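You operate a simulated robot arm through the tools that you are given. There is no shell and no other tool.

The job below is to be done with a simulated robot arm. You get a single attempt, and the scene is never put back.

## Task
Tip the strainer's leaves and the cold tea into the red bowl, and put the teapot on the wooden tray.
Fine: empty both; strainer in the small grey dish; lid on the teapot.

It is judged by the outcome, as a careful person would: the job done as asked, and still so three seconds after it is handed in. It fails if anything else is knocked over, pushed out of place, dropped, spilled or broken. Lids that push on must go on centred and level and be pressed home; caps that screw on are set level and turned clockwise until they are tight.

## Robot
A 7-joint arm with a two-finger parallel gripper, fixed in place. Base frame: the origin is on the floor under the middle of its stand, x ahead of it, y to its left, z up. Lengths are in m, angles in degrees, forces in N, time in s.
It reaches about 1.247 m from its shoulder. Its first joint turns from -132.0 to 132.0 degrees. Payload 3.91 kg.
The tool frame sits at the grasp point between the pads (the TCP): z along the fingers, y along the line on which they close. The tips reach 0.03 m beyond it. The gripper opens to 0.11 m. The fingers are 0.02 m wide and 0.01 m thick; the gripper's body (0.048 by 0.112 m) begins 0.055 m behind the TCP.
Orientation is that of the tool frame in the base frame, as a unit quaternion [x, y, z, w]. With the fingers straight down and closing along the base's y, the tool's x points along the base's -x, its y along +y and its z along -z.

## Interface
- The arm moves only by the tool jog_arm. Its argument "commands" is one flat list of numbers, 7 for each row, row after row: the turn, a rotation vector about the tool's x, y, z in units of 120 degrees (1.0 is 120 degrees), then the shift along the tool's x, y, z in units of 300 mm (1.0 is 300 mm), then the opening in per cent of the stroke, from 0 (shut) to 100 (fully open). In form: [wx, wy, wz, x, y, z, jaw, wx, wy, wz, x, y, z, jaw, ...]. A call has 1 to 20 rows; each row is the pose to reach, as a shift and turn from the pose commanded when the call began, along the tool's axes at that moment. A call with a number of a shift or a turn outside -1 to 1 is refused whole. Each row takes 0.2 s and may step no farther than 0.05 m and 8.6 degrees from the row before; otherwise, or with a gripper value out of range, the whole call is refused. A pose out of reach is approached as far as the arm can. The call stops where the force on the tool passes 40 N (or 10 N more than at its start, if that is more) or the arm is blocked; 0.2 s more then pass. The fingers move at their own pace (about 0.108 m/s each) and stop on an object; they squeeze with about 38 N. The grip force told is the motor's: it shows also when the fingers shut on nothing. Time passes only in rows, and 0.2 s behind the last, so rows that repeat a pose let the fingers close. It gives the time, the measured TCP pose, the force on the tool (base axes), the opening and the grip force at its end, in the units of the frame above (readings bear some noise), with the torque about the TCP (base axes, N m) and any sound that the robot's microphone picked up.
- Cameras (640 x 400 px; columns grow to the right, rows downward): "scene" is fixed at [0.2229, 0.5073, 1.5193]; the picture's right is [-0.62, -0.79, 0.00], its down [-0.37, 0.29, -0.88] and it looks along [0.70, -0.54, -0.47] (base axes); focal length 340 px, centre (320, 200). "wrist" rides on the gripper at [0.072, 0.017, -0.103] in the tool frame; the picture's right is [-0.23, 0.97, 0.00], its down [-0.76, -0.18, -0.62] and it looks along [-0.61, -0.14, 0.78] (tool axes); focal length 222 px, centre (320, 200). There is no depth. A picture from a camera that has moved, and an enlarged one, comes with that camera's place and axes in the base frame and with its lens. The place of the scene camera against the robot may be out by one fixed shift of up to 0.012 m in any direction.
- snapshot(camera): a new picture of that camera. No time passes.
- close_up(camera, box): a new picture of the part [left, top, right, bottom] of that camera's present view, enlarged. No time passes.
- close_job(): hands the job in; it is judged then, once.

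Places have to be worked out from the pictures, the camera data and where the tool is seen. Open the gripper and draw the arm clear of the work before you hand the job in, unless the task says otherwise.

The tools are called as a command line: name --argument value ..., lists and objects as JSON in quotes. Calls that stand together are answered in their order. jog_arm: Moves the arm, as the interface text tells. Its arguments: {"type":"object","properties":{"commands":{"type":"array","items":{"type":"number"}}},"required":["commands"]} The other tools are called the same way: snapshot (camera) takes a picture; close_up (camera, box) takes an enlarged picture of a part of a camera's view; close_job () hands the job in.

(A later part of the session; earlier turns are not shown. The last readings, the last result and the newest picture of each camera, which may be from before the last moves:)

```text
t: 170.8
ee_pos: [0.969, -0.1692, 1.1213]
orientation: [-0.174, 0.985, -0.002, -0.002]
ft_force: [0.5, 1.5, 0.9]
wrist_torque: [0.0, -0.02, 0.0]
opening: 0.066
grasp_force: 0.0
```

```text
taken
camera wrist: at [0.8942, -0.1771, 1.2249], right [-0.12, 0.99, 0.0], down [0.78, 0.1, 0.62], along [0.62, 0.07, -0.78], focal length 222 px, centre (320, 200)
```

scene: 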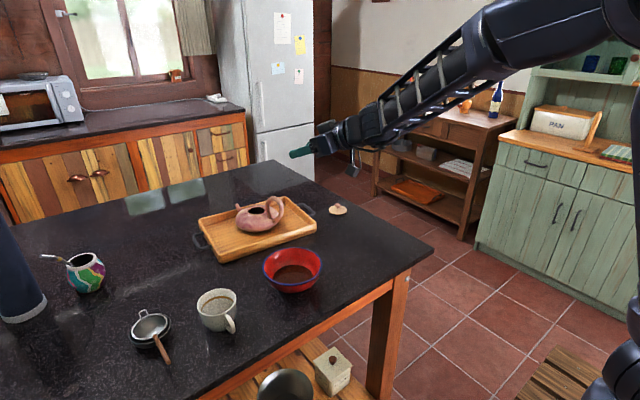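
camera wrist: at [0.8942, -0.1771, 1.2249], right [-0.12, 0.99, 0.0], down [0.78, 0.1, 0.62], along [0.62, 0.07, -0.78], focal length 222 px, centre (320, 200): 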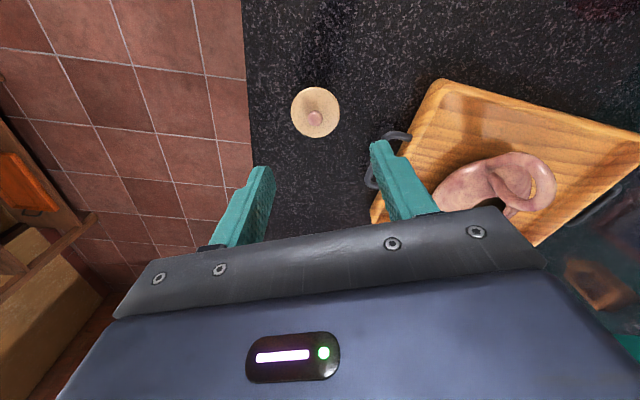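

The lid is well in view at about (0.987,-0.173). I zoom in for detail of its rim and knob, and also at the teapot's opening.

close_up --camera "wrist" --box '[270, 75, 360, 145]'

close_up --camera "scene" --box '[315, 190, 365, 225]'

close_up --camera "scene" --box '[225, 185, 305, 245]'

```text
5.71 times, centred on (315, 110) of wrist
camera zoom: at [0.8942, -0.1771, 1.2249], right [-0.12, 0.99, 0.0], down [0.78, 0.1, 0.62], along [0.62, 0.07, -0.78], focal length 1269 px, centre (349, 714)
```

zoom: 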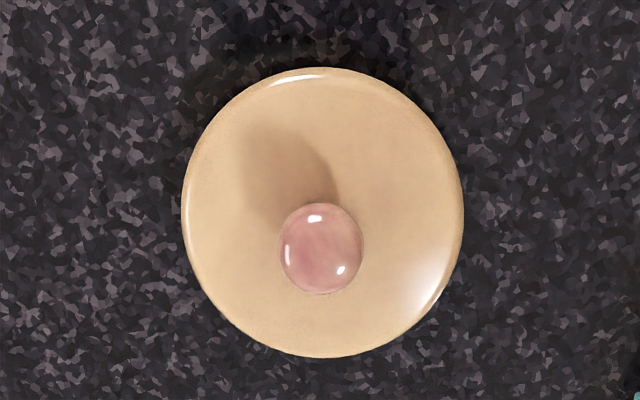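

```text
11.43 times, centred on (340, 208) of scene
camera zoom: at [0.2229, 0.5073, 1.5193], right [-0.62, -0.79, 0.0], down [-0.37, 0.29, -0.88], along [0.7, -0.54, -0.47], focal length 3884 px, centre (91, 114)
```

zoom: 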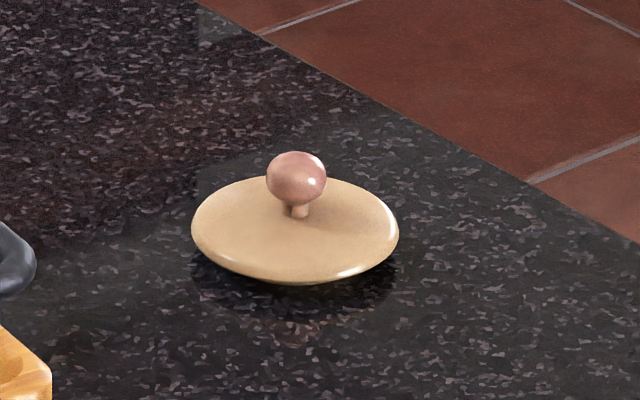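

```text
6.67 times, centred on (265, 215) of scene
camera zoom: at [0.2229, 0.5073, 1.5193], right [-0.62, -0.79, 0.0], down [-0.37, 0.29, -0.88], along [0.7, -0.54, -0.47], focal length 2266 px, centre (687, 100)
```

zoom: 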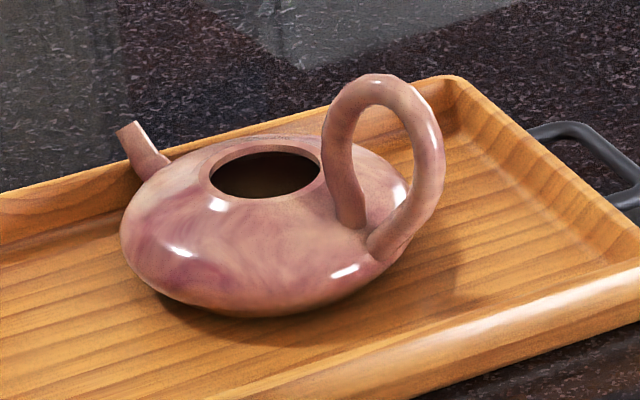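

The lid's disc is ~65 mm wide with a ~18 mm knob on a neck, and it seems raised on a plug. I move above it and lower to z≈1.03 for a second view to pin down its height.

jog_arm --commands '[0, 0, 0, -0.0467, -0.0305, 0.08, 45, 0, 0, 0, -0.0467, -0.0305, 0.17, 45, 0, 0, 0, -0.0467, -0.0305, 0.25, 45, 0, 0, 0, -0.0467, -0.0305, 0.3, 45, 0, 0, 0, -0.0467, -0.0305, 0.3, 45]'

snapshot --camera "wrist"

close_up --camera "wrist" --box '[250, 90, 390, 190]'

close_up --camera "scene" --box '[300, 160, 380, 225]'

```text
t: 172.0
ee_pos: [0.9856, -0.1751, 1.0298]
orientation: [-0.174, 0.985, -0.002, 0.0]
ft_force: [0.2, 0.1, -0.9]
wrist_torque: [-0.04, 0.01, 0.0]
opening: 0.0495
grasp_force: 0.0
```

```text
taken
camera wrist: at [0.9119, -0.1832, 1.1338], right [-0.12, 0.99, 0.0], down [0.78, 0.1, 0.62], along [0.62, 0.07, -0.78], focal length 222 px, centre (320, 200)
```

wrist: 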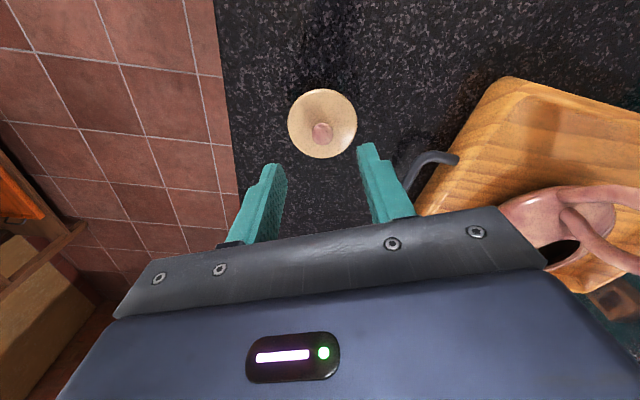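

```text
4.00 times, centred on (320, 140) of wrist
camera zoom: at [0.9119, -0.1832, 1.1338], right [-0.12, 0.99, 0.0], down [0.78, 0.1, 0.62], along [0.62, 0.07, -0.78], focal length 888 px, centre (320, 440)
```

zoom: 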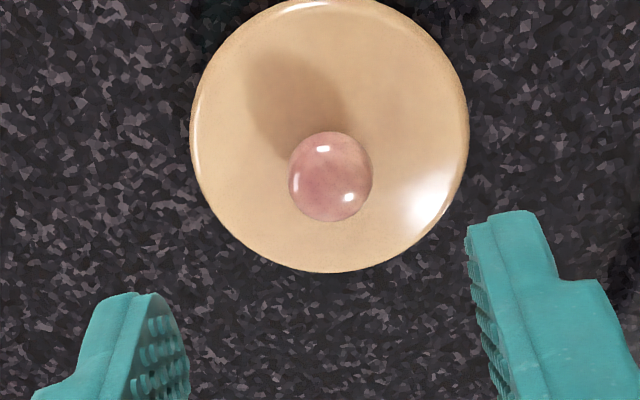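

```text
6.15 times, centred on (340, 192) of scene
camera zoom: at [0.2229, 0.5073, 1.5193], right [-0.62, -0.79, 0.0], down [-0.37, 0.29, -0.88], along [0.7, -0.54, -0.47], focal length 2091 px, centre (197, 246)
```

zoom: 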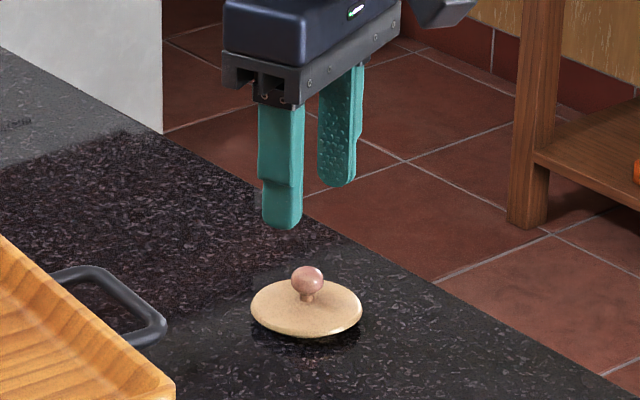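

Size ratios between the two views put the disc at z≈0.938 and the knob centre at ≈0.955. I shift 2 mm in +y and lower to z≈1.0 for a last check before straddling the knob.

jog_arm --commands '[0, 0, 0, -0.0026, 0.0072, 0.04, 45, 0, 0, 0, -0.0026, 0.0072, 0.08, 45, 0, 0, 0, -0.0026, 0.0072, 0.1, 45, 0, 0, 0, -0.0026, 0.0072, 0.1, 45]'

close_up --camera "wrist" --box '[250, 90, 390, 190]'

close_up --camera "scene" --box '[310, 175, 370, 225]'

```text
t: 173.0
ee_pos: [0.9845, -0.1745, 0.9981]
orientation: [-0.174, 0.985, -0.002, 0.0]
ft_force: [0.4, 0.2, 0.2]
wrist_torque: [0.03, 0.0, 0.01]
opening: 0.0496
grasp_force: 0.1
```

```text
4.00 times, centred on (320, 140) of wrist
camera zoom: at [0.911, -0.1811, 1.1019], right [-0.12, 0.99, 0.0], down [0.78, 0.1, 0.62], along [0.62, 0.07, -0.78], focal length 888 px, centre (320, 440)
```

zoom: 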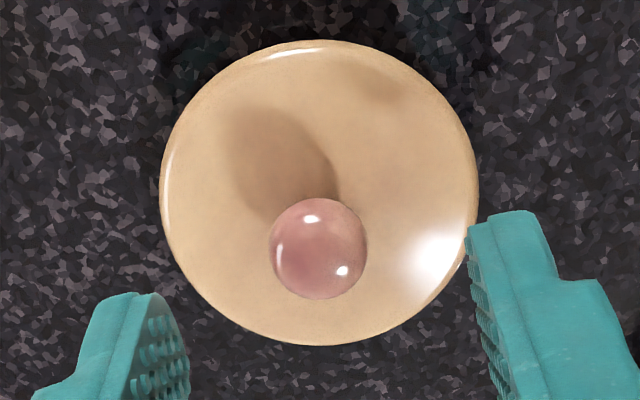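

```text
8.00 times, centred on (340, 200) of scene
camera zoom: at [0.2229, 0.5073, 1.5193], right [-0.62, -0.79, 0.0], down [-0.37, 0.29, -0.88], along [0.7, -0.54, -0.47], focal length 2719 px, centre (160, 200)
```

zoom: 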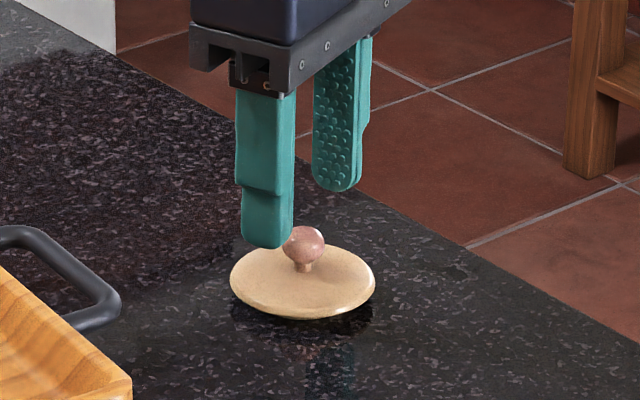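

The knob is ~3–4 mm toward the robot from the tool axis, centre z≈0.958. I correct that and lower so the fingertips flank the knob just above the disc.

jog_arm --commands '[0, 0, 0, 0.011, 0, 0.02, 45, 0, 0, 0, 0.011, 0, 0.045, 45, 0, 0, 0, 0.011, 0, 0.068, 45, 0, 0, 0, 0.011, 0, 0.068, 45]'

close_up --camera "wrist" --box '[250, 110, 390, 210]'

close_up --camera "scene" --box '[310, 175, 370, 225]'

```text
t: 174.0
ee_pos: [0.9802, -0.1755, 0.9791]
orientation: [-0.175, 0.985, -0.002, -0.001]
ft_force: [0.6, 0.0, 0.3]
wrist_torque: [0.0, -0.01, -0.01]
opening: 0.0495
grasp_force: 0.0
```

```text
4.00 times, centred on (320, 160) of wrist
camera zoom: at [0.9064, -0.1827, 1.0821], right [-0.12, 0.99, 0.0], down [0.78, 0.1, 0.62], along [0.62, 0.07, -0.78], focal length 888 px, centre (320, 360)
```

zoom: 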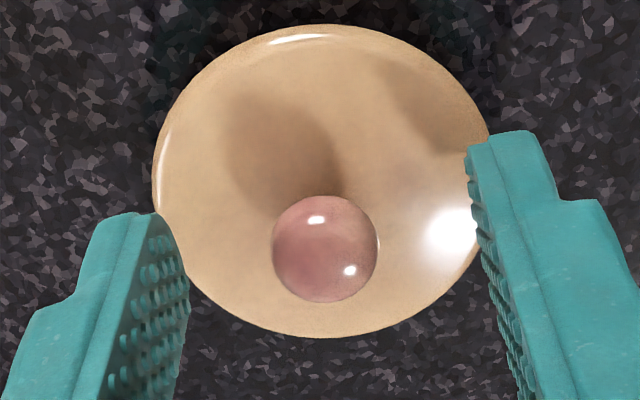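

```text
8.00 times, centred on (340, 200) of scene
camera zoom: at [0.2229, 0.5073, 1.5193], right [-0.62, -0.79, 0.0], down [-0.37, 0.29, -0.88], along [0.7, -0.54, -0.47], focal length 2719 px, centre (160, 200)
```

zoom: 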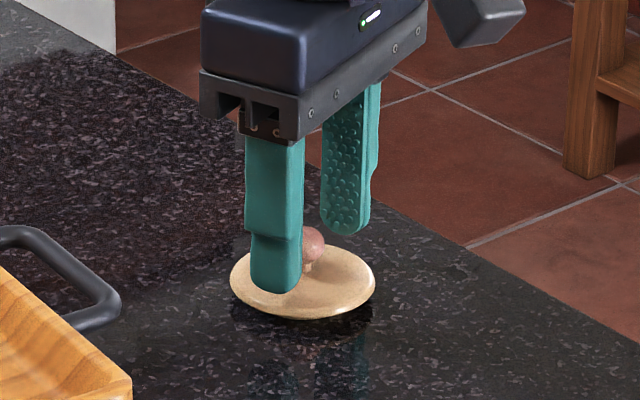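

The knob is between the pads near their tips. I lower 3 mm more, shift 1.5 mm, and close on it.

jog_arm --commands '[0, 0, 0, -0.005, 0.002, 0.01, 45, 0, 0, 0, -0.005, 0.002, 0.01, 30, 0, 0, 0, -0.005, 0.002, 0.01, 20, 0, 0, 0, -0.005, 0.002, 0.01, 8, 0, 0, 0, -0.005, 0.002, 0.01, 0, 0, 0, 0, -0.005, 0.002, 0.01, 0, 0, 0, 0, -0.005, 0.002, 0.01, 0]'

close_up --camera "wrist" --box '[250, 110, 390, 210]'

close_up --camera "scene" --box '[310, 175, 370, 225]'

```text
t: 175.6
ee_pos: [0.9806, -0.1727, 0.976]
orientation: [-0.175, 0.985, -0.002, -0.001]
ft_force: [-0.3, 0.0, 0.7]
wrist_torque: [0.02, 0.0, -0.01]
opening: 0.0166
grasp_force: 37.8
```

```text
4.00 times, centred on (320, 160) of wrist
camera zoom: at [0.9078, -0.1811, 1.0794], right [-0.12, 0.99, 0.0], down [0.78, 0.1, 0.62], along [0.62, 0.07, -0.78], focal length 888 px, centre (320, 360)
```

zoom: 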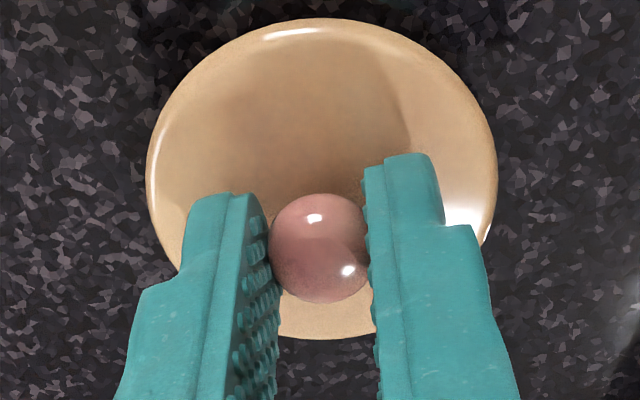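

```text
8.00 times, centred on (340, 200) of scene
camera zoom: at [0.2229, 0.5073, 1.5193], right [-0.62, -0.79, 0.0], down [-0.37, 0.29, -0.88], along [0.7, -0.54, -0.47], focal length 2719 px, centre (160, 200)
```

zoom: 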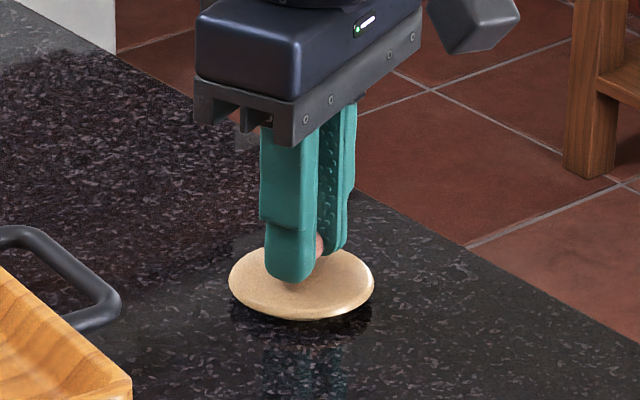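

The knob is gripped at 16.6 mm. I lift 3 cm slowly and check the lid hangs level.

jog_arm --commands '[0, 0, 0, 0, 0, -0.012, 0, 0, 0, 0, 0, 0, -0.03, 0, 0, 0, 0, 0, 0, -0.055, 0, 0, 0, 0, 0, 0, -0.08, 0, 0, 0, 0, 0, 0, -0.1, 0, 0, 0, 0, 0, 0, -0.1, 0]'

close_up --camera "wrist" --box '[250, 110, 390, 210]'

close_up --camera "scene" --box '[310, 165, 370, 215]'

```text
t: 177.0
ee_pos: [0.9832, -0.1731, 1.0083]
orientation: [-0.175, 0.985, -0.002, -0.001]
ft_force: [0.2, -0.1, 0.0]
wrist_torque: [0.02, 0.01, 0.02]
opening: 0.0169
grasp_force: 37.8
```

```text
4.00 times, centred on (320, 160) of wrist
camera zoom: at [0.9086, -0.1805, 1.1112], right [-0.12, 0.99, 0.0], down [0.78, 0.1, 0.62], along [0.62, 0.07, -0.78], focal length 888 px, centre (320, 360)
```

zoom: 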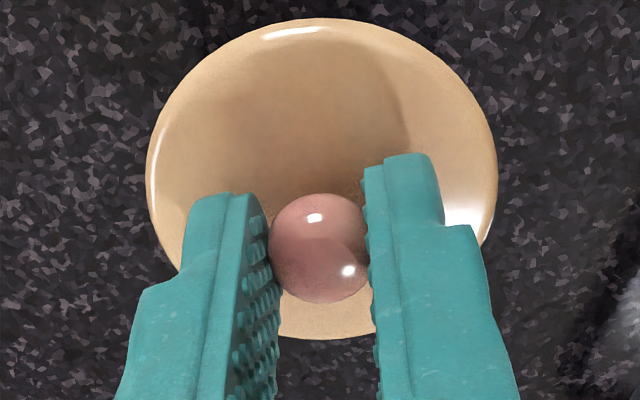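

```text
8.00 times, centred on (340, 190) of scene
camera zoom: at [0.2229, 0.5073, 1.5193], right [-0.62, -0.79, 0.0], down [-0.37, 0.29, -0.88], along [0.7, -0.54, -0.47], focal length 2719 px, centre (160, 280)
```

zoom: 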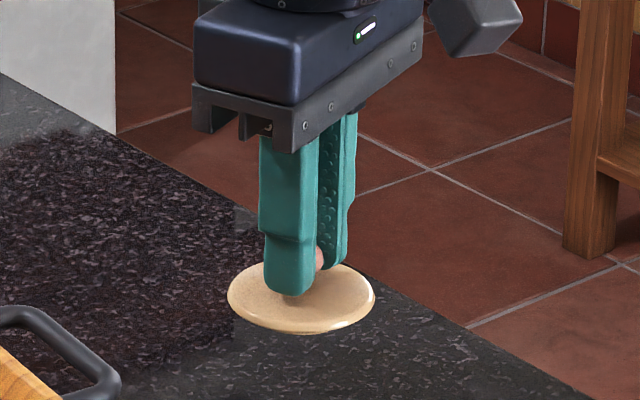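

The lid hangs level and firm. I raise it and move to a spot where the wrist camera can see the pot's opening to measure it.

jog_arm --commands '[0, 0, 0, 0, 0, -0.1, 0, 0, 0, 0, 0, 0, -0.24, 0, 0, 0, 0, 0, 0, -0.38, 0, 0, 0, 0, -0.06, 0.04, -0.477, 0, 0, 0, 0, -0.17, 0.1, -0.477, 0, 0, 0, 0, -0.29, 0.17, -0.477, 0, 0, 0, 0, -0.41, 0.24, -0.477, 0, 0, 0, 0, -0.5, 0.295, -0.477, 0, 0, 0, 0, -0.531, 0.314, -0.477, 0, 0, 0, 0, -0.531, 0.314, -0.477, 0]'

snapshot --camera "wrist"

close_up --camera "wrist" --box '[370, 40, 500, 150]'

```text
t: 179.2
ee_pos: [1.1001, -0.0297, 1.1496]
orientation: [-0.175, 0.985, -0.001, 0.0]
ft_force: [-0.2, 0.2, -0.4]
wrist_torque: [0.01, 0.05, 0.0]
opening: 0.0171
grasp_force: 37.6
```

```text
taken
camera wrist: at [1.0258, -0.0382, 1.2522], right [-0.12, 0.99, 0.0], down [0.78, 0.1, 0.62], along [0.62, 0.07, -0.78], focal length 222 px, centre (320, 200)
```

wrist: 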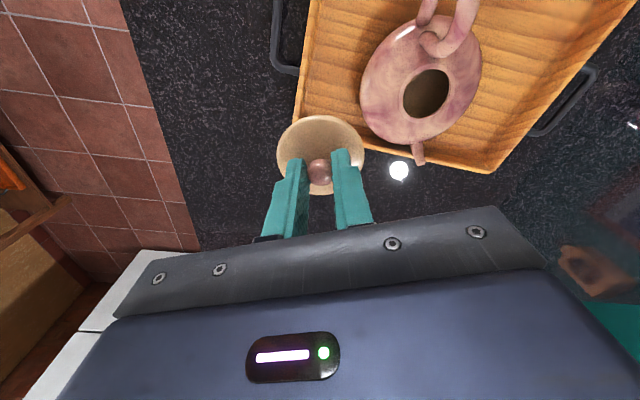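

```text
3.64 times, centred on (435, 95) of wrist
camera zoom: at [1.0258, -0.0382, 1.2522], right [-0.12, 0.99, 0.0], down [0.78, 0.1, 0.62], along [0.62, 0.07, -0.78], focal length 808 px, centre (-98, 582)
```

zoom: 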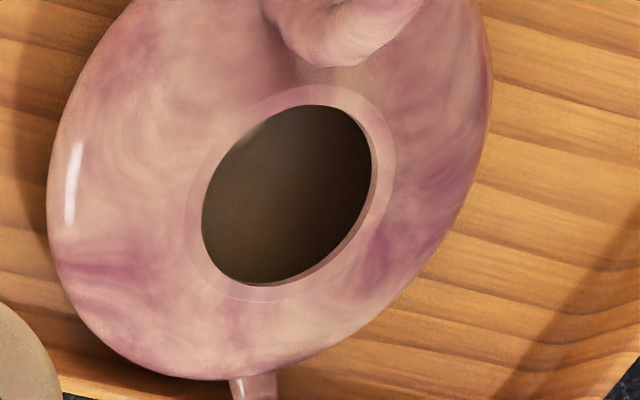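

The pot's interior is visible and empty. The opening measures at about (1.075,0.087). I move closer for a more accurate relative measurement between lid and opening.

jog_arm --commands '[0, 0, 0, 0.01, 0.05, 0.03, 0, 0, 0, 0, 0.022, 0.1, 0.07, 0, 0, 0, 0, 0.0328, 0.1538, 0.1, 0, 0, 0, 0, 0.0328, 0.1538, 0.1, 0]'

close_up --camera "wrist" --box '[270, 60, 430, 200]'

close_up --camera "scene" --box '[230, 140, 330, 240]'

```text
t: 180.2
ee_pos: [1.0763, 0.0092, 1.1186]
orientation: [-0.175, 0.985, -0.002, 0.0]
ft_force: [-0.2, 0.1, -0.8]
wrist_torque: [-0.05, 0.03, 0.01]
opening: 0.0171
grasp_force: 37.5
```

```text
2.86 times, centred on (350, 130) of wrist
camera zoom: at [1.0017, 0.0018, 1.2217], right [-0.12, 0.99, 0.0], down [0.78, 0.1, 0.62], along [0.62, 0.07, -0.78], focal length 635 px, centre (234, 400)
```

zoom: 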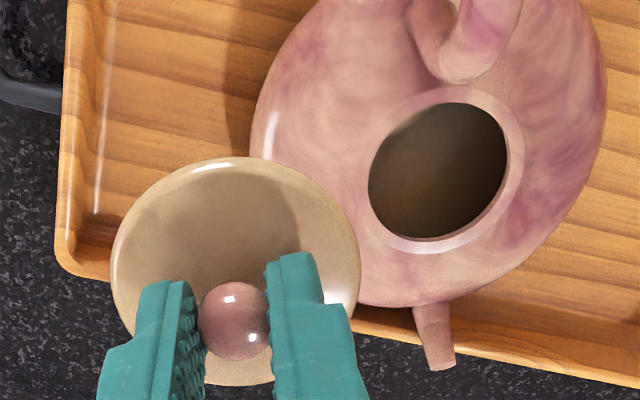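

```text
4.00 times, centred on (280, 190) of scene
camera zoom: at [0.2229, 0.5073, 1.5193], right [-0.62, -0.79, 0.0], down [-0.37, 0.29, -0.88], along [0.7, -0.54, -0.47], focal length 1359 px, centre (480, 240)
```

zoom: 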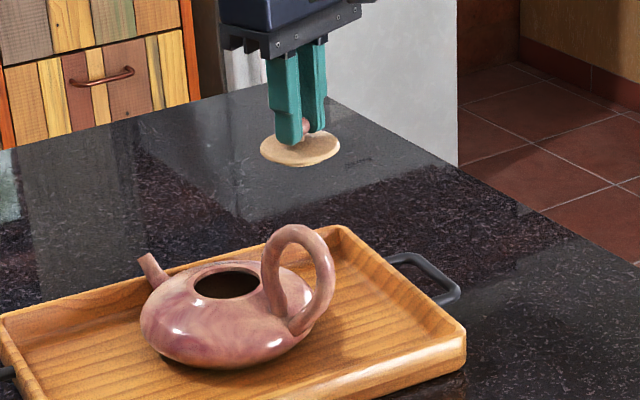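

Opening relative to the tool: (0.000,+0.0774); the lid's axis sits ~1.3 mm ahead of the tool axis. I raise so the lid clears the handle loop, then move it over the opening.

jog_arm --commands '[0, 0, 0, 0, 0, -0.05, 0, 0, 0, 0, 0, 0, -0.083, 0, 0, 0, 0, -0.02, 0.05, -0.083, 0, 0, 0, 0, -0.042, 0.12, -0.083, 0, 0, 0, 0, -0.065, 0.19, -0.083, 0, 0, 0, 0, -0.08, 0.23, -0.083, 0, 0, 0, 0, -0.0831, 0.2412, -0.083, 0, 0, 0, 0, -0.0831, 0.2412, -0.083, 0]'

close_up --camera "wrist" --box '[240, 60, 400, 200]'

close_up --camera "scene" --box '[225, 140, 325, 240]'

```text
t: 182.0
ee_pos: [1.0744, 0.0878, 1.1453]
orientation: [-0.174, 0.985, -0.002, -0.002]
ft_force: [-0.4, -0.2, 0.3]
wrist_torque: [0.01, 0.01, 0.01]
opening: 0.017
grasp_force: 37.7
```

```text
2.86 times, centred on (320, 130) of wrist
camera zoom: at [1.0009, 0.0792, 1.2478], right [-0.12, 0.99, 0.0], down [0.78, 0.1, 0.62], along [0.62, 0.07, -0.78], focal length 635 px, centre (320, 400)
```

zoom: 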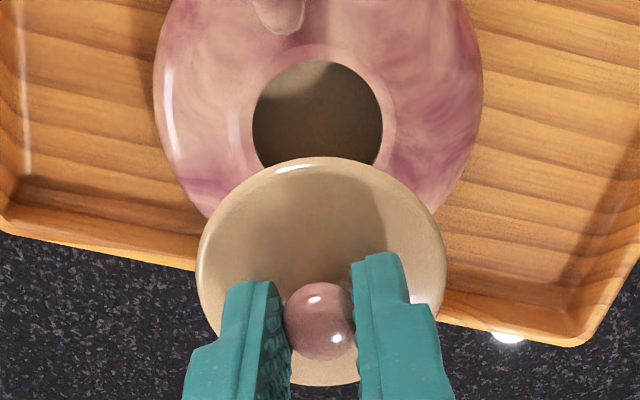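

```text
4.00 times, centred on (275, 190) of scene
camera zoom: at [0.2229, 0.5073, 1.5193], right [-0.62, -0.79, 0.0], down [-0.37, 0.29, -0.88], along [0.7, -0.54, -0.47], focal length 1359 px, centre (500, 240)
```

zoom: 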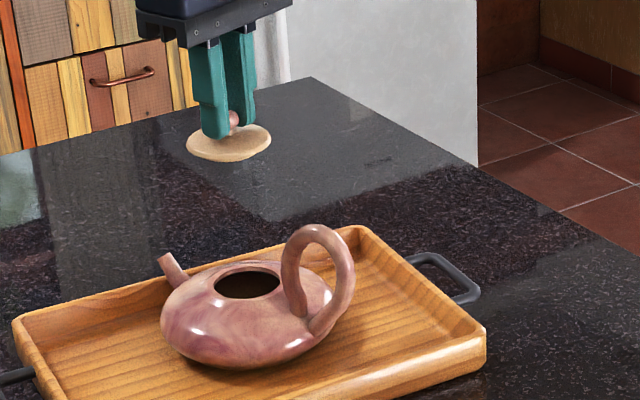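

Alignment is within ~1.6 mm laterally; I apply that correction and descend to about 1 cm above contact.

jog_arm --commands '[0, 0, 0, 0.001, -0.0053, 0.06, 0, 0, 0, 0, 0.001, -0.0053, 0.13, 0, 0, 0, 0, 0.001, -0.0053, 0.2, 0, 0, 0, 0, 0.001, -0.0053, 0.26, 0, 0, 0, 0, 0.001, -0.0053, 0.3, 0, 0, 0, 0, 0.001, -0.0053, 0.3, 0]'

close_up --camera "wrist" --box '[240, 60, 400, 200]'

close_up --camera "scene" --box '[225, 165, 305, 235]'

```text
t: 183.4
ee_pos: [1.0738, 0.0835, 1.0542]
orientation: [-0.173, 0.985, -0.002, -0.001]
ft_force: [-0.7, 0.2, 0.0]
wrist_torque: [-0.02, 0.01, 0.01]
opening: 0.0168
grasp_force: 37.7
```

```text
2.86 times, centred on (320, 130) of wrist
camera zoom: at [0.9998, 0.0774, 1.1583], right [-0.12, 0.99, 0.0], down [0.78, 0.1, 0.62], along [0.62, 0.07, -0.78], focal length 635 px, centre (320, 400)
```

zoom: 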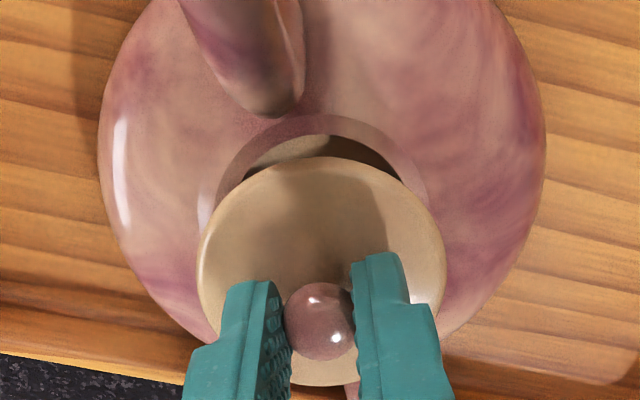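

```text
5.71 times, centred on (265, 200) of scene
camera zoom: at [0.2229, 0.5073, 1.5193], right [-0.62, -0.79, 0.0], down [-0.37, 0.29, -0.88], along [0.7, -0.54, -0.47], focal length 1942 px, centre (634, 200)
```

zoom: 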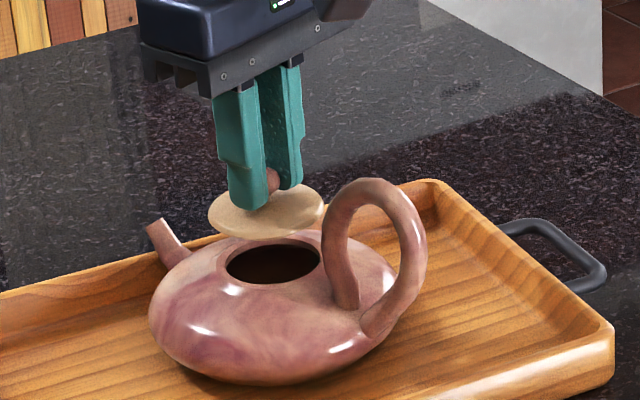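

The hole's visible arc matches the lid outline within ~1 mm. I lower the plug into the opening in small steps, watching the force.

jog_arm --commands '[0, 0, 0, 0, 0, 0.01, 0, 0, 0, 0, 0, 0, 0.02, 0, 0, 0, 0, 0, 0, 0.03, 0, 0, 0, 0, 0, 0, 0.04, 0, 0, 0, 0, 0, 0, 0.04, 0]'

close_up --camera "wrist" --box '[240, 60, 400, 200]'

close_up --camera "scene" --box '[225, 165, 305, 235]'

```text
t: 184.6
ee_pos: [1.0748, 0.086, 1.0434]
orientation: [-0.173, 0.985, -0.002, 0.0]
ft_force: [-0.2, -0.2, -0.7]
wrist_torque: [0.01, 0.03, -0.02]
opening: 0.017
grasp_force: 38.2
```

```text
2.86 times, centred on (320, 130) of wrist
camera zoom: at [0.9999, 0.078, 1.1456], right [-0.12, 0.99, 0.0], down [0.78, 0.1, 0.62], along [0.62, 0.07, -0.78], focal length 635 px, centre (320, 400)
```

zoom: 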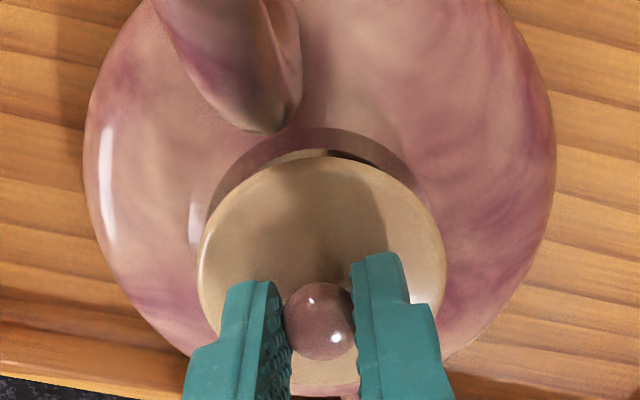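

```text
5.71 times, centred on (265, 200) of scene
camera zoom: at [0.2229, 0.5073, 1.5193], right [-0.62, -0.79, 0.0], down [-0.37, 0.29, -0.88], along [0.7, -0.54, -0.47], focal length 1942 px, centre (634, 200)
```

zoom: 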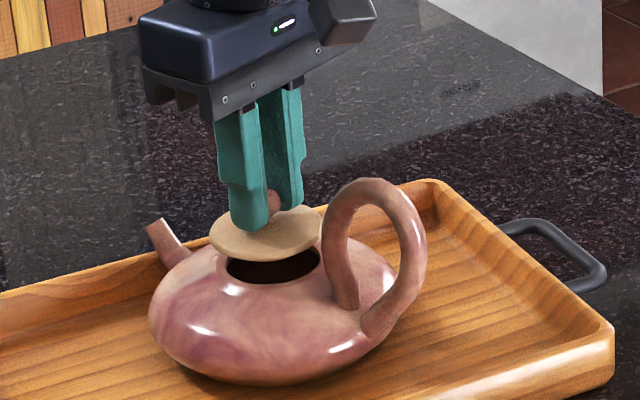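

I zoom in closely to judge the centring of the lid against the rim before going lower.

close_up --camera "wrist" --box '[280, 90, 370, 150]'

close_up --camera "scene" --box '[245, 185, 295, 220]'

```text
6.67 times, centred on (325, 120) of wrist
camera zoom: at [0.9999, 0.078, 1.1456], right [-0.12, 0.99, 0.0], down [0.78, 0.1, 0.62], along [0.62, 0.07, -0.78], focal length 1481 px, centre (287, 733)
```

zoom: 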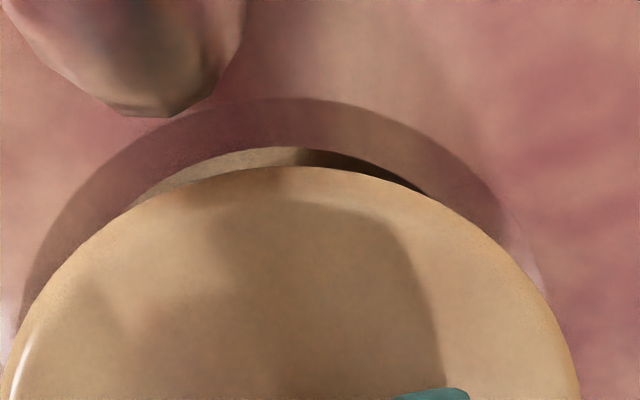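

```text
11.43 times, centred on (270, 202) of scene
camera zoom: at [0.2229, 0.5073, 1.5193], right [-0.62, -0.79, 0.0], down [-0.37, 0.29, -0.88], along [0.7, -0.54, -0.47], focal length 3884 px, centre (891, 171)
```

zoom: 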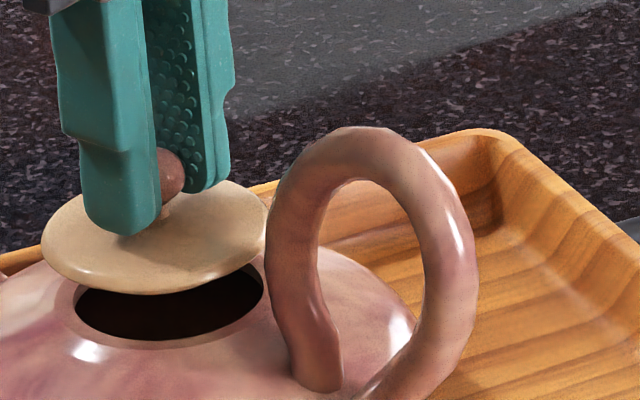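

The lid needs about 1 mm toward −y. I apply that and lower a few more millimetres, watching the force.

jog_arm --commands '[0, 0, 0, 0.0022, -0.0033, 0, 0, 0, 0, 0, 0.0022, -0.0033, 0.006, 0, 0, 0, 0, 0.0022, -0.0033, 0.012, 0, 0, 0, 0, 0.0022, -0.0033, 0.018, 0, 0, 0, 0, 0.0022, -0.0033, 0.018, 0]'

close_up --camera "scene" --box '[245, 185, 295, 220]'

```text
t: 185.8
ee_pos: [1.0734, 0.0853, 1.038]
orientation: [-0.175, 0.985, -0.002, 0.0]
ft_force: [-0.9, 0.3, -0.1]
wrist_torque: [0.0, 0.01, 0.01]
opening: 0.0168
grasp_force: 38.1
```

```text
11.43 times, centred on (270, 202) of scene
camera zoom: at [0.2229, 0.5073, 1.5193], right [-0.62, -0.79, 0.0], down [-0.37, 0.29, -0.88], along [0.7, -0.54, -0.47], focal length 3884 px, centre (891, 171)
```

zoom: 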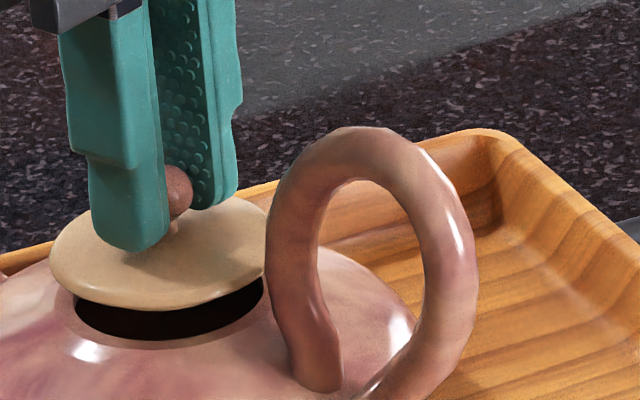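

No contact yet and the lid looks concentric. I continue lowering 2 mm per step.

jog_arm --commands '[0, 0, 0, 0, 0, 0.006, 0, 0, 0, 0, 0, 0, 0.012, 0, 0, 0, 0, 0, 0, 0.018, 0, 0, 0, 0, 0, 0, 0.018, 0]'

close_up --camera "scene" --box '[245, 185, 295, 220]'

close_up --camera "wrist" --box '[280, 90, 370, 150]'

```text
t: 186.8
ee_pos: [1.0747, 0.0832, 1.0318]
orientation: [-0.175, 0.985, -0.002, 0.0]
ft_force: [0.6, -0.1, -0.9]
wrist_torque: [0.0, -0.06, -0.02]
opening: 0.017
grasp_force: 37.9
```

```text
11.43 times, centred on (270, 202) of scene
camera zoom: at [0.2229, 0.5073, 1.5193], right [-0.62, -0.79, 0.0], down [-0.37, 0.29, -0.88], along [0.7, -0.54, -0.47], focal length 3884 px, centre (891, 171)
```

zoom: 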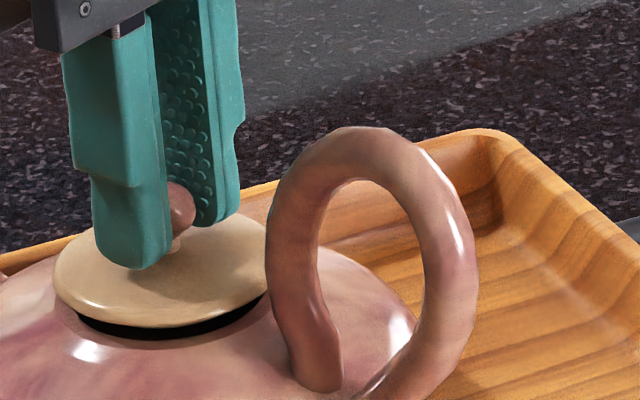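

```text
6.67 times, centred on (325, 120) of wrist
camera zoom: at [0.9997, 0.076, 1.1346], right [-0.12, 0.99, 0.0], down [0.78, 0.1, 0.62], along [0.62, 0.07, -0.78], focal length 1481 px, centre (287, 733)
```

zoom: 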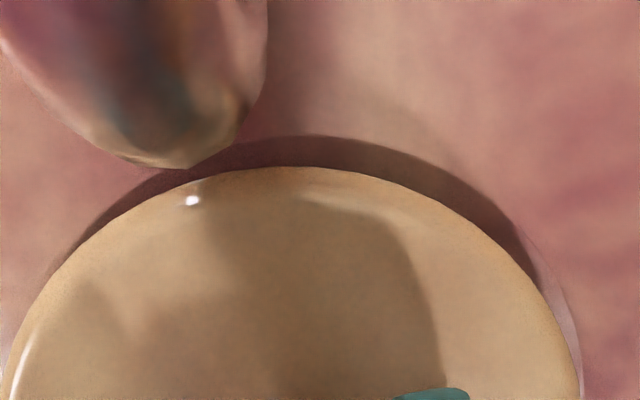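

Concentric in both views with about 4 mm to go. I keep lowering in small steps until contact.

jog_arm --commands '[0, 0, 0, 0, 0, 0.005, 0, 0, 0, 0, 0, 0, 0.01, 0, 0, 0, 0, 0, 0, 0.01, 0]'

close_up --camera "scene" --box '[245, 185, 295, 220]'

```text
t: 187.6
ee_pos: [1.0739, 0.0842, 1.028]
orientation: [-0.175, 0.985, -0.001, 0.001]
ft_force: [-0.2, -1.0, -0.1]
wrist_torque: [0.0, -0.01, -0.02]
opening: 0.0169
grasp_force: 38.2
```

```text
11.43 times, centred on (270, 202) of scene
camera zoom: at [0.2229, 0.5073, 1.5193], right [-0.62, -0.79, 0.0], down [-0.37, 0.29, -0.88], along [0.7, -0.54, -0.47], focal length 3884 px, centre (891, 171)
```

zoom: 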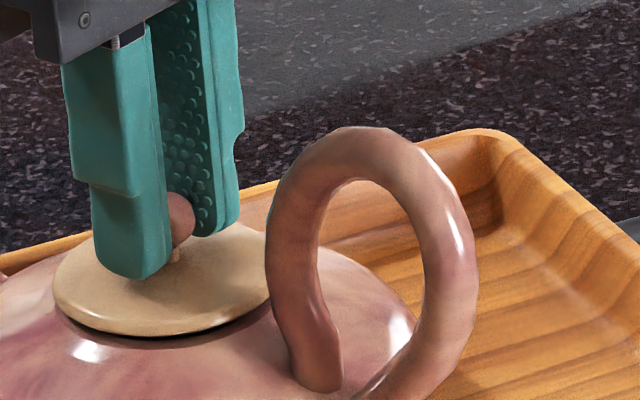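

Only a thin gap remains. I go down 1 mm at a time now.

jog_arm --commands '[0, 0, 0, 0, 0, 0.0033, 0, 0, 0, 0, 0, 0, 0.0033, 0]'

jog_arm --commands '[0, 0, 0, 0, 0, 0.0033, 0, 0, 0, 0, 0, 0, 0.0033, 0]'

close_up --camera "scene" --box '[245, 185, 295, 220]'

```text
t: 188.2
ee_pos: [1.0732, 0.0838, 1.0274]
orientation: [-0.176, 0.984, -0.002, -0.001]
ft_force: [-0.1, -0.8, -0.1]
wrist_torque: [0.0, 0.01, 0.02]
opening: 0.0167
grasp_force: 37.6
```

```text
t: 188.8
ee_pos: [1.0726, 0.0828, 1.0265]
orientation: [-0.174, 0.985, -0.001, -0.001]
ft_force: [0.2, 0.5, -0.3]
wrist_torque: [0.01, 0.0, 0.04]
opening: 0.0172
grasp_force: 37.4
```

```text
11.43 times, centred on (270, 202) of scene
camera zoom: at [0.2229, 0.5073, 1.5193], right [-0.62, -0.79, 0.0], down [-0.37, 0.29, -0.88], along [0.7, -0.54, -0.47], focal length 3884 px, centre (891, 171)
```

zoom: 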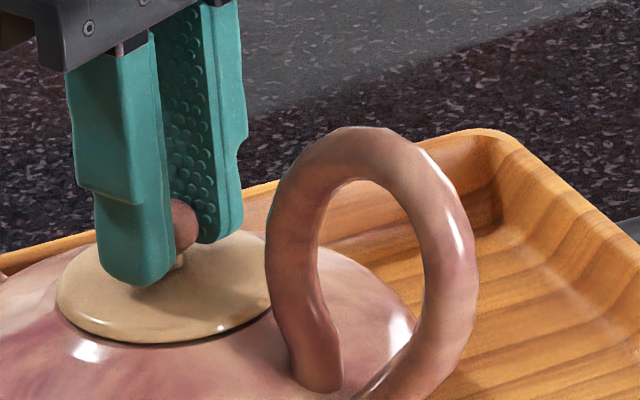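

The lid is nearly flush; still no contact force. I continue down 1 mm at a time.

jog_arm --commands '[0, 0, 0, 0, 0, 0.0033, 0, 0, 0, 0, 0, 0, 0.0033, 0]'

jog_arm --commands '[0, 0, 0, 0, 0, 0.0033, 0, 0, 0, 0, 0, 0, 0.0033, 0]'

close_up --camera "scene" --box '[245, 185, 295, 220]'

```text
t: 189.4
ee_pos: [1.0724, 0.0842, 1.0243]
orientation: [-0.174, 0.985, -0.002, -0.001]
ft_force: [-0.1, -0.3, 0.0]
wrist_torque: [0.05, -0.01, 0.03]
opening: 0.017
grasp_force: 38.2
```

```text
t: 190.0
ee_pos: [1.0738, 0.0835, 1.0249]
orientation: [-0.174, 0.985, -0.001, 0.0]
ft_force: [1.4, -2.2, 8.4]
wrist_torque: [0.05, 0.14, 0.02]
opening: 0.0172
grasp_force: 38.3
```

```text
11.43 times, centred on (270, 202) of scene
camera zoom: at [0.2229, 0.5073, 1.5193], right [-0.62, -0.79, 0.0], down [-0.37, 0.29, -0.88], along [0.7, -0.54, -0.47], focal length 3884 px, centre (891, 171)
```

zoom: 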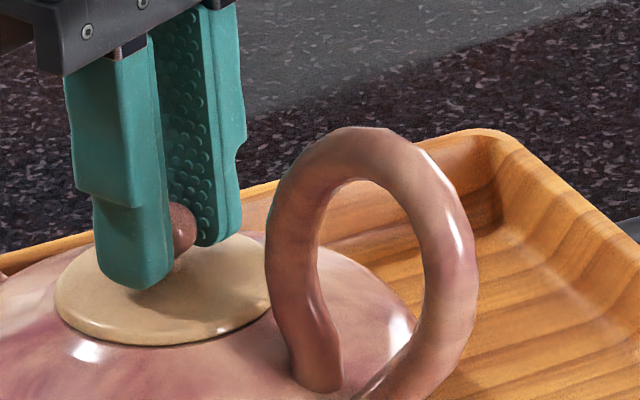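

Contact at 8 N with the disc flush on the rim. I press about 1 mm more to seat it home.

jog_arm --commands '[0, 0, 0, 0, 0, 0.0033, 0, 0, 0, 0, 0, 0, 0.0033, 0]'

close_up --camera "wrist" --box '[270, 80, 380, 200]'

close_up --camera "scene" --box '[245, 185, 295, 220]'

```text
t: 190.6
ee_pos: [1.0739, 0.0841, 1.0256]
orientation: [-0.175, 0.985, -0.002, 0.001]
ft_force: [-1.2, 0.3, 23.3]
wrist_torque: [-0.15, 0.46, -0.03]
opening: 0.0169
grasp_force: 38.0
```

```text
3.33 times, centred on (325, 140) of wrist
camera zoom: at [0.9998, 0.0758, 1.1279], right [-0.12, 0.99, 0.0], down [0.77, 0.1, 0.62], along [0.62, 0.07, -0.78], focal length 740 px, centre (303, 400)
```

zoom: 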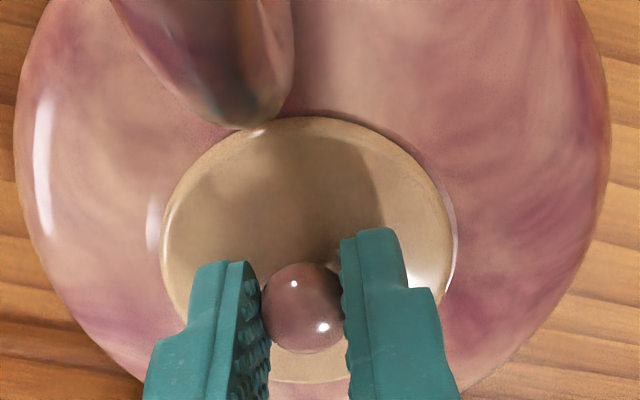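

```text
11.43 times, centred on (270, 202) of scene
camera zoom: at [0.2229, 0.5073, 1.5193], right [-0.62, -0.79, 0.0], down [-0.37, 0.29, -0.88], along [0.7, -0.54, -0.47], focal length 3884 px, centre (891, 171)
```

zoom: 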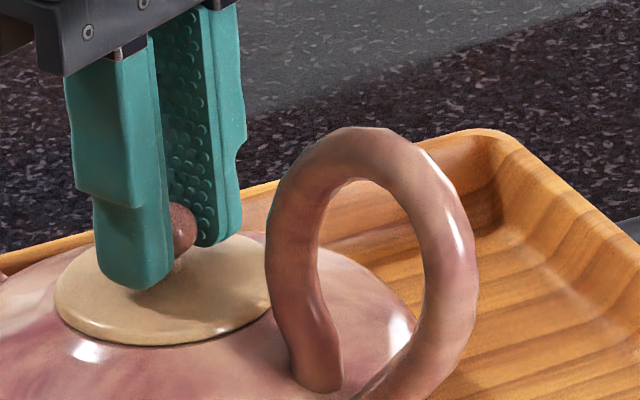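

The lid is firmly seated (23 N on 1 mm). I ease off and open the fingers to release the knob.

jog_arm --commands '[0, 0, 0, 0, 0, -0.0045, 0, 0, 0, 0, 0, 0, -0.0045, 20, 0, 0, 0, 0, 0, -0.0045, 28, 0, 0, 0, 0, 0, -0.0045, 36, 0, 0, 0, 0, 0, -0.0045, 40, 0, 0, 0, 0, 0, -0.0045, 40]'

close_up --camera "wrist" --box '[270, 80, 380, 200]'

close_up --camera "scene" --box '[245, 185, 295, 220]'

```text
t: 192.0
ee_pos: [1.0742, 0.0834, 1.0241]
orientation: [-0.175, 0.985, -0.003, 0.0]
ft_force: [0.3, 0.4, 0.4]
wrist_torque: [0.02, -0.01, 0.02]
opening: 0.0437
grasp_force: 0.1
```

```text
3.33 times, centred on (325, 140) of wrist
camera zoom: at [1.0006, 0.0757, 1.1273], right [-0.12, 0.99, 0.0], down [0.78, 0.1, 0.62], along [0.62, 0.07, -0.78], focal length 740 px, centre (303, 400)
```

zoom: 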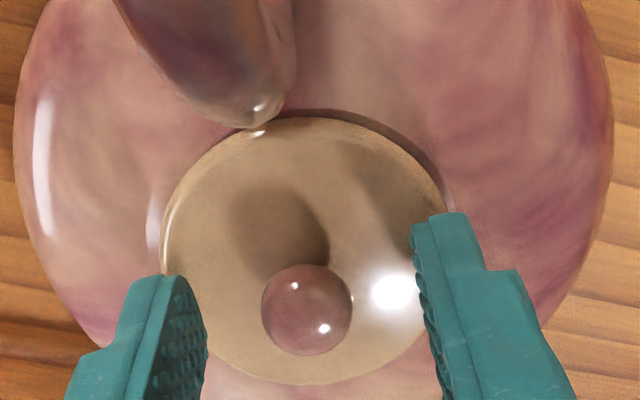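

```text
11.43 times, centred on (270, 202) of scene
camera zoom: at [0.2229, 0.5073, 1.5193], right [-0.62, -0.79, 0.0], down [-0.37, 0.29, -0.88], along [0.7, -0.54, -0.47], focal length 3884 px, centre (891, 171)
```

zoom: 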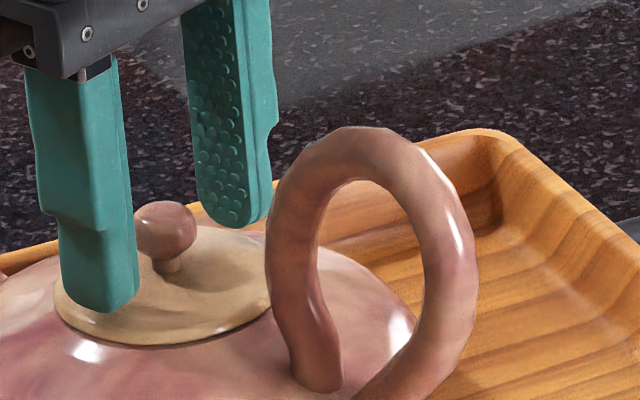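

The lid sits on the pot. I rise straight up and inspect it from above.

jog_arm --commands '[0, 0, 0, 0, 0, -0.04, 45, 0, 0, 0, 0, 0, -0.11, 45, 0, 0, 0, 0, 0, -0.2, 45, 0, 0, 0, 0, 0, -0.3, 45, 0, 0, 0, 0, 0, -0.3, 45]'

close_up --camera "wrist" --box '[240, 40, 400, 160]'

close_up --camera "scene" --box '[235, 185, 305, 235]'

```text
t: 193.2
ee_pos: [1.0751, 0.0842, 1.1135]
orientation: [-0.174, 0.985, -0.002, 0.0]
ft_force: [0.0, 0.3, -0.1]
wrist_torque: [0.03, 0.0, -0.03]
opening: 0.0496
grasp_force: 0.2
```

```text
3.33 times, centred on (320, 100) of wrist
camera zoom: at [1.0013, 0.0762, 1.2164], right [-0.12, 0.99, 0.0], down [0.78, 0.1, 0.62], along [0.62, 0.07, -0.78], focal length 740 px, centre (320, 533)
```

zoom: 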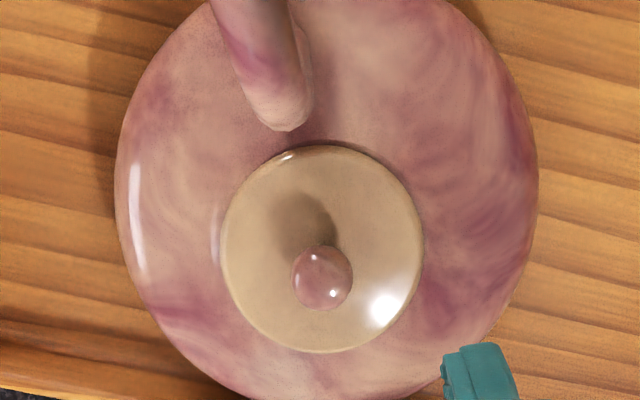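

```text
8.00 times, centred on (270, 210) of scene
camera zoom: at [0.2229, 0.5073, 1.5193], right [-0.62, -0.79, 0.0], down [-0.37, 0.29, -0.88], along [0.7, -0.54, -0.47], focal length 2719 px, centre (720, 120)
```

zoom: 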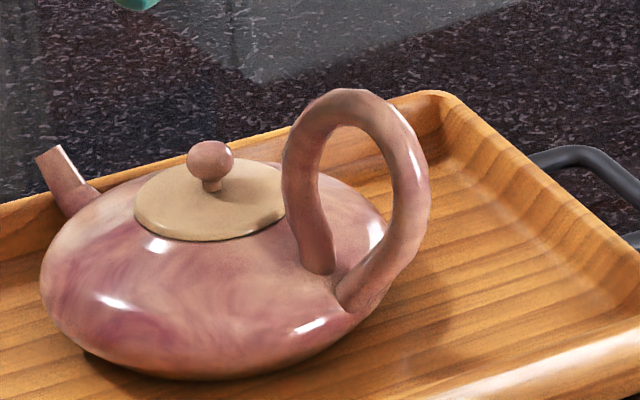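

The lid looks centred and level. As a final measure I close the fingers and press gently straight down on the knob's top.

jog_arm --commands '[0, 0, 0, -0.003, 0.001, 0, 20, 0, 0, 0, -0.003, 0.001, 0, 0, 0, 0, 0, -0.003, 0.001, 0.05, 0, 0, 0, 0, -0.003, 0.001, 0.12, 0, 0, 0, 0, -0.003, 0.001, 0.18, 0, 0, 0, 0, -0.003, 0.001, 0.21, 0, 0, 0, 0, -0.003, 0.001, 0.21, 0]'

close_up --camera "scene" --box '[235, 175, 305, 235]'

close_up --camera "wrist" --box '[260, 80, 380, 190]'

```text
t: 194.8
ee_pos: [1.0741, 0.0854, 1.0518]
orientation: [-0.175, 0.985, -0.002, -0.001]
ft_force: [-0.5, -0.2, 0.3]
wrist_torque: [0.01, -0.02, 0.02]
opening: 0.0001
grasp_force: 37.2
```

```text
6.67 times, centred on (270, 205) of scene
camera zoom: at [0.2229, 0.5073, 1.5193], right [-0.62, -0.79, 0.0], down [-0.37, 0.29, -0.88], along [0.7, -0.54, -0.47], focal length 2266 px, centre (653, 167)
```

zoom: 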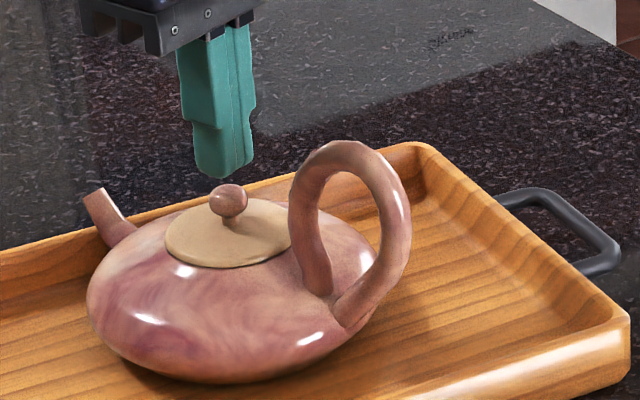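

```text
3.64 times, centred on (320, 135) of wrist
camera zoom: at [1.0, 0.0776, 1.1545], right [-0.12, 0.99, 0.0], down [0.78, 0.1, 0.62], along [0.62, 0.07, -0.78], focal length 808 px, centre (320, 436)
```

zoom: 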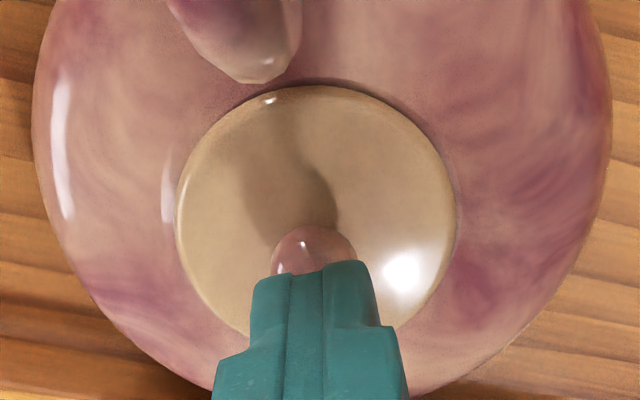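

The closed tips are right above the knob. I press down in ~2 mm steps until a moderate force shows.

jog_arm --commands '[0, 0, 0, 0, 0, 0.01, 0, 0, 0, 0, 0, 0, 0.018, 0, 0, 0, 0, 0, 0, 0.018, 0]'

```text
t: 195.6
ee_pos: [1.0731, 0.0838, 1.0465]
orientation: [-0.175, 0.984, -0.002, 0.0]
ft_force: [-0.3, 0.0, 0.3]
wrist_torque: [0.05, 0.02, 0.02]
opening: 0.0001
grasp_force: 37.6
```

jog_arm --commands '[0, 0, 0, 0, 0, 0.005, 0, 0, 0, 0, 0, 0, 0.005, 0]'

jog_arm --commands '[0, 0, 0, 0, 0, 0.004, 0, 0, 0, 0, 0, 0, 0.004, 0]'

```text
t: 196.2
ee_pos: [1.0747, 0.0841, 1.0449]
orientation: [-0.175, 0.985, -0.003, -0.001]
ft_force: [-0.1, -0.4, -1.1]
wrist_torque: [-0.02, -0.02, 0.01]
opening: 0.0001
grasp_force: 37.6
```

```text
t: 196.8
ee_pos: [1.0746, 0.0842, 1.0432]
orientation: [-0.173, 0.985, -0.002, 0.0]
ft_force: [-0.8, -0.5, -0.2]
wrist_torque: [0.01, 0.02, -0.01]
opening: 0.0001
grasp_force: 37.6
```

No contact yet at z≈1.043. I continue in ~1.2 mm steps.

jog_arm --commands '[0, 0, 0, 0, 0, 0.004, 0, 0, 0, 0, 0, 0, 0.004, 0]'

close_up --camera "scene" --box '[235, 175, 305, 235]'

```text
t: 197.4
ee_pos: [1.0743, 0.0848, 1.0399]
orientation: [-0.175, 0.985, -0.002, -0.001]
ft_force: [-1.1, -0.1, -0.5]
wrist_torque: [-0.02, -0.01, -0.03]
opening: 0.0
grasp_force: 37.5
```

```text
6.67 times, centred on (270, 205) of scene
camera zoom: at [0.2229, 0.5073, 1.5193], right [-0.62, -0.79, 0.0], down [-0.37, 0.29, -0.88], along [0.7, -0.54, -0.47], focal length 2266 px, centre (653, 167)
```

zoom: 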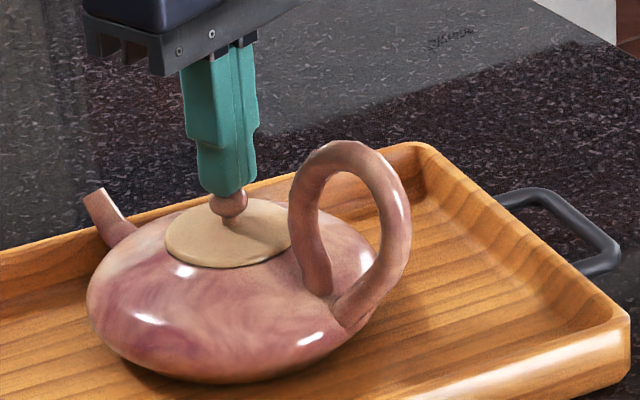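

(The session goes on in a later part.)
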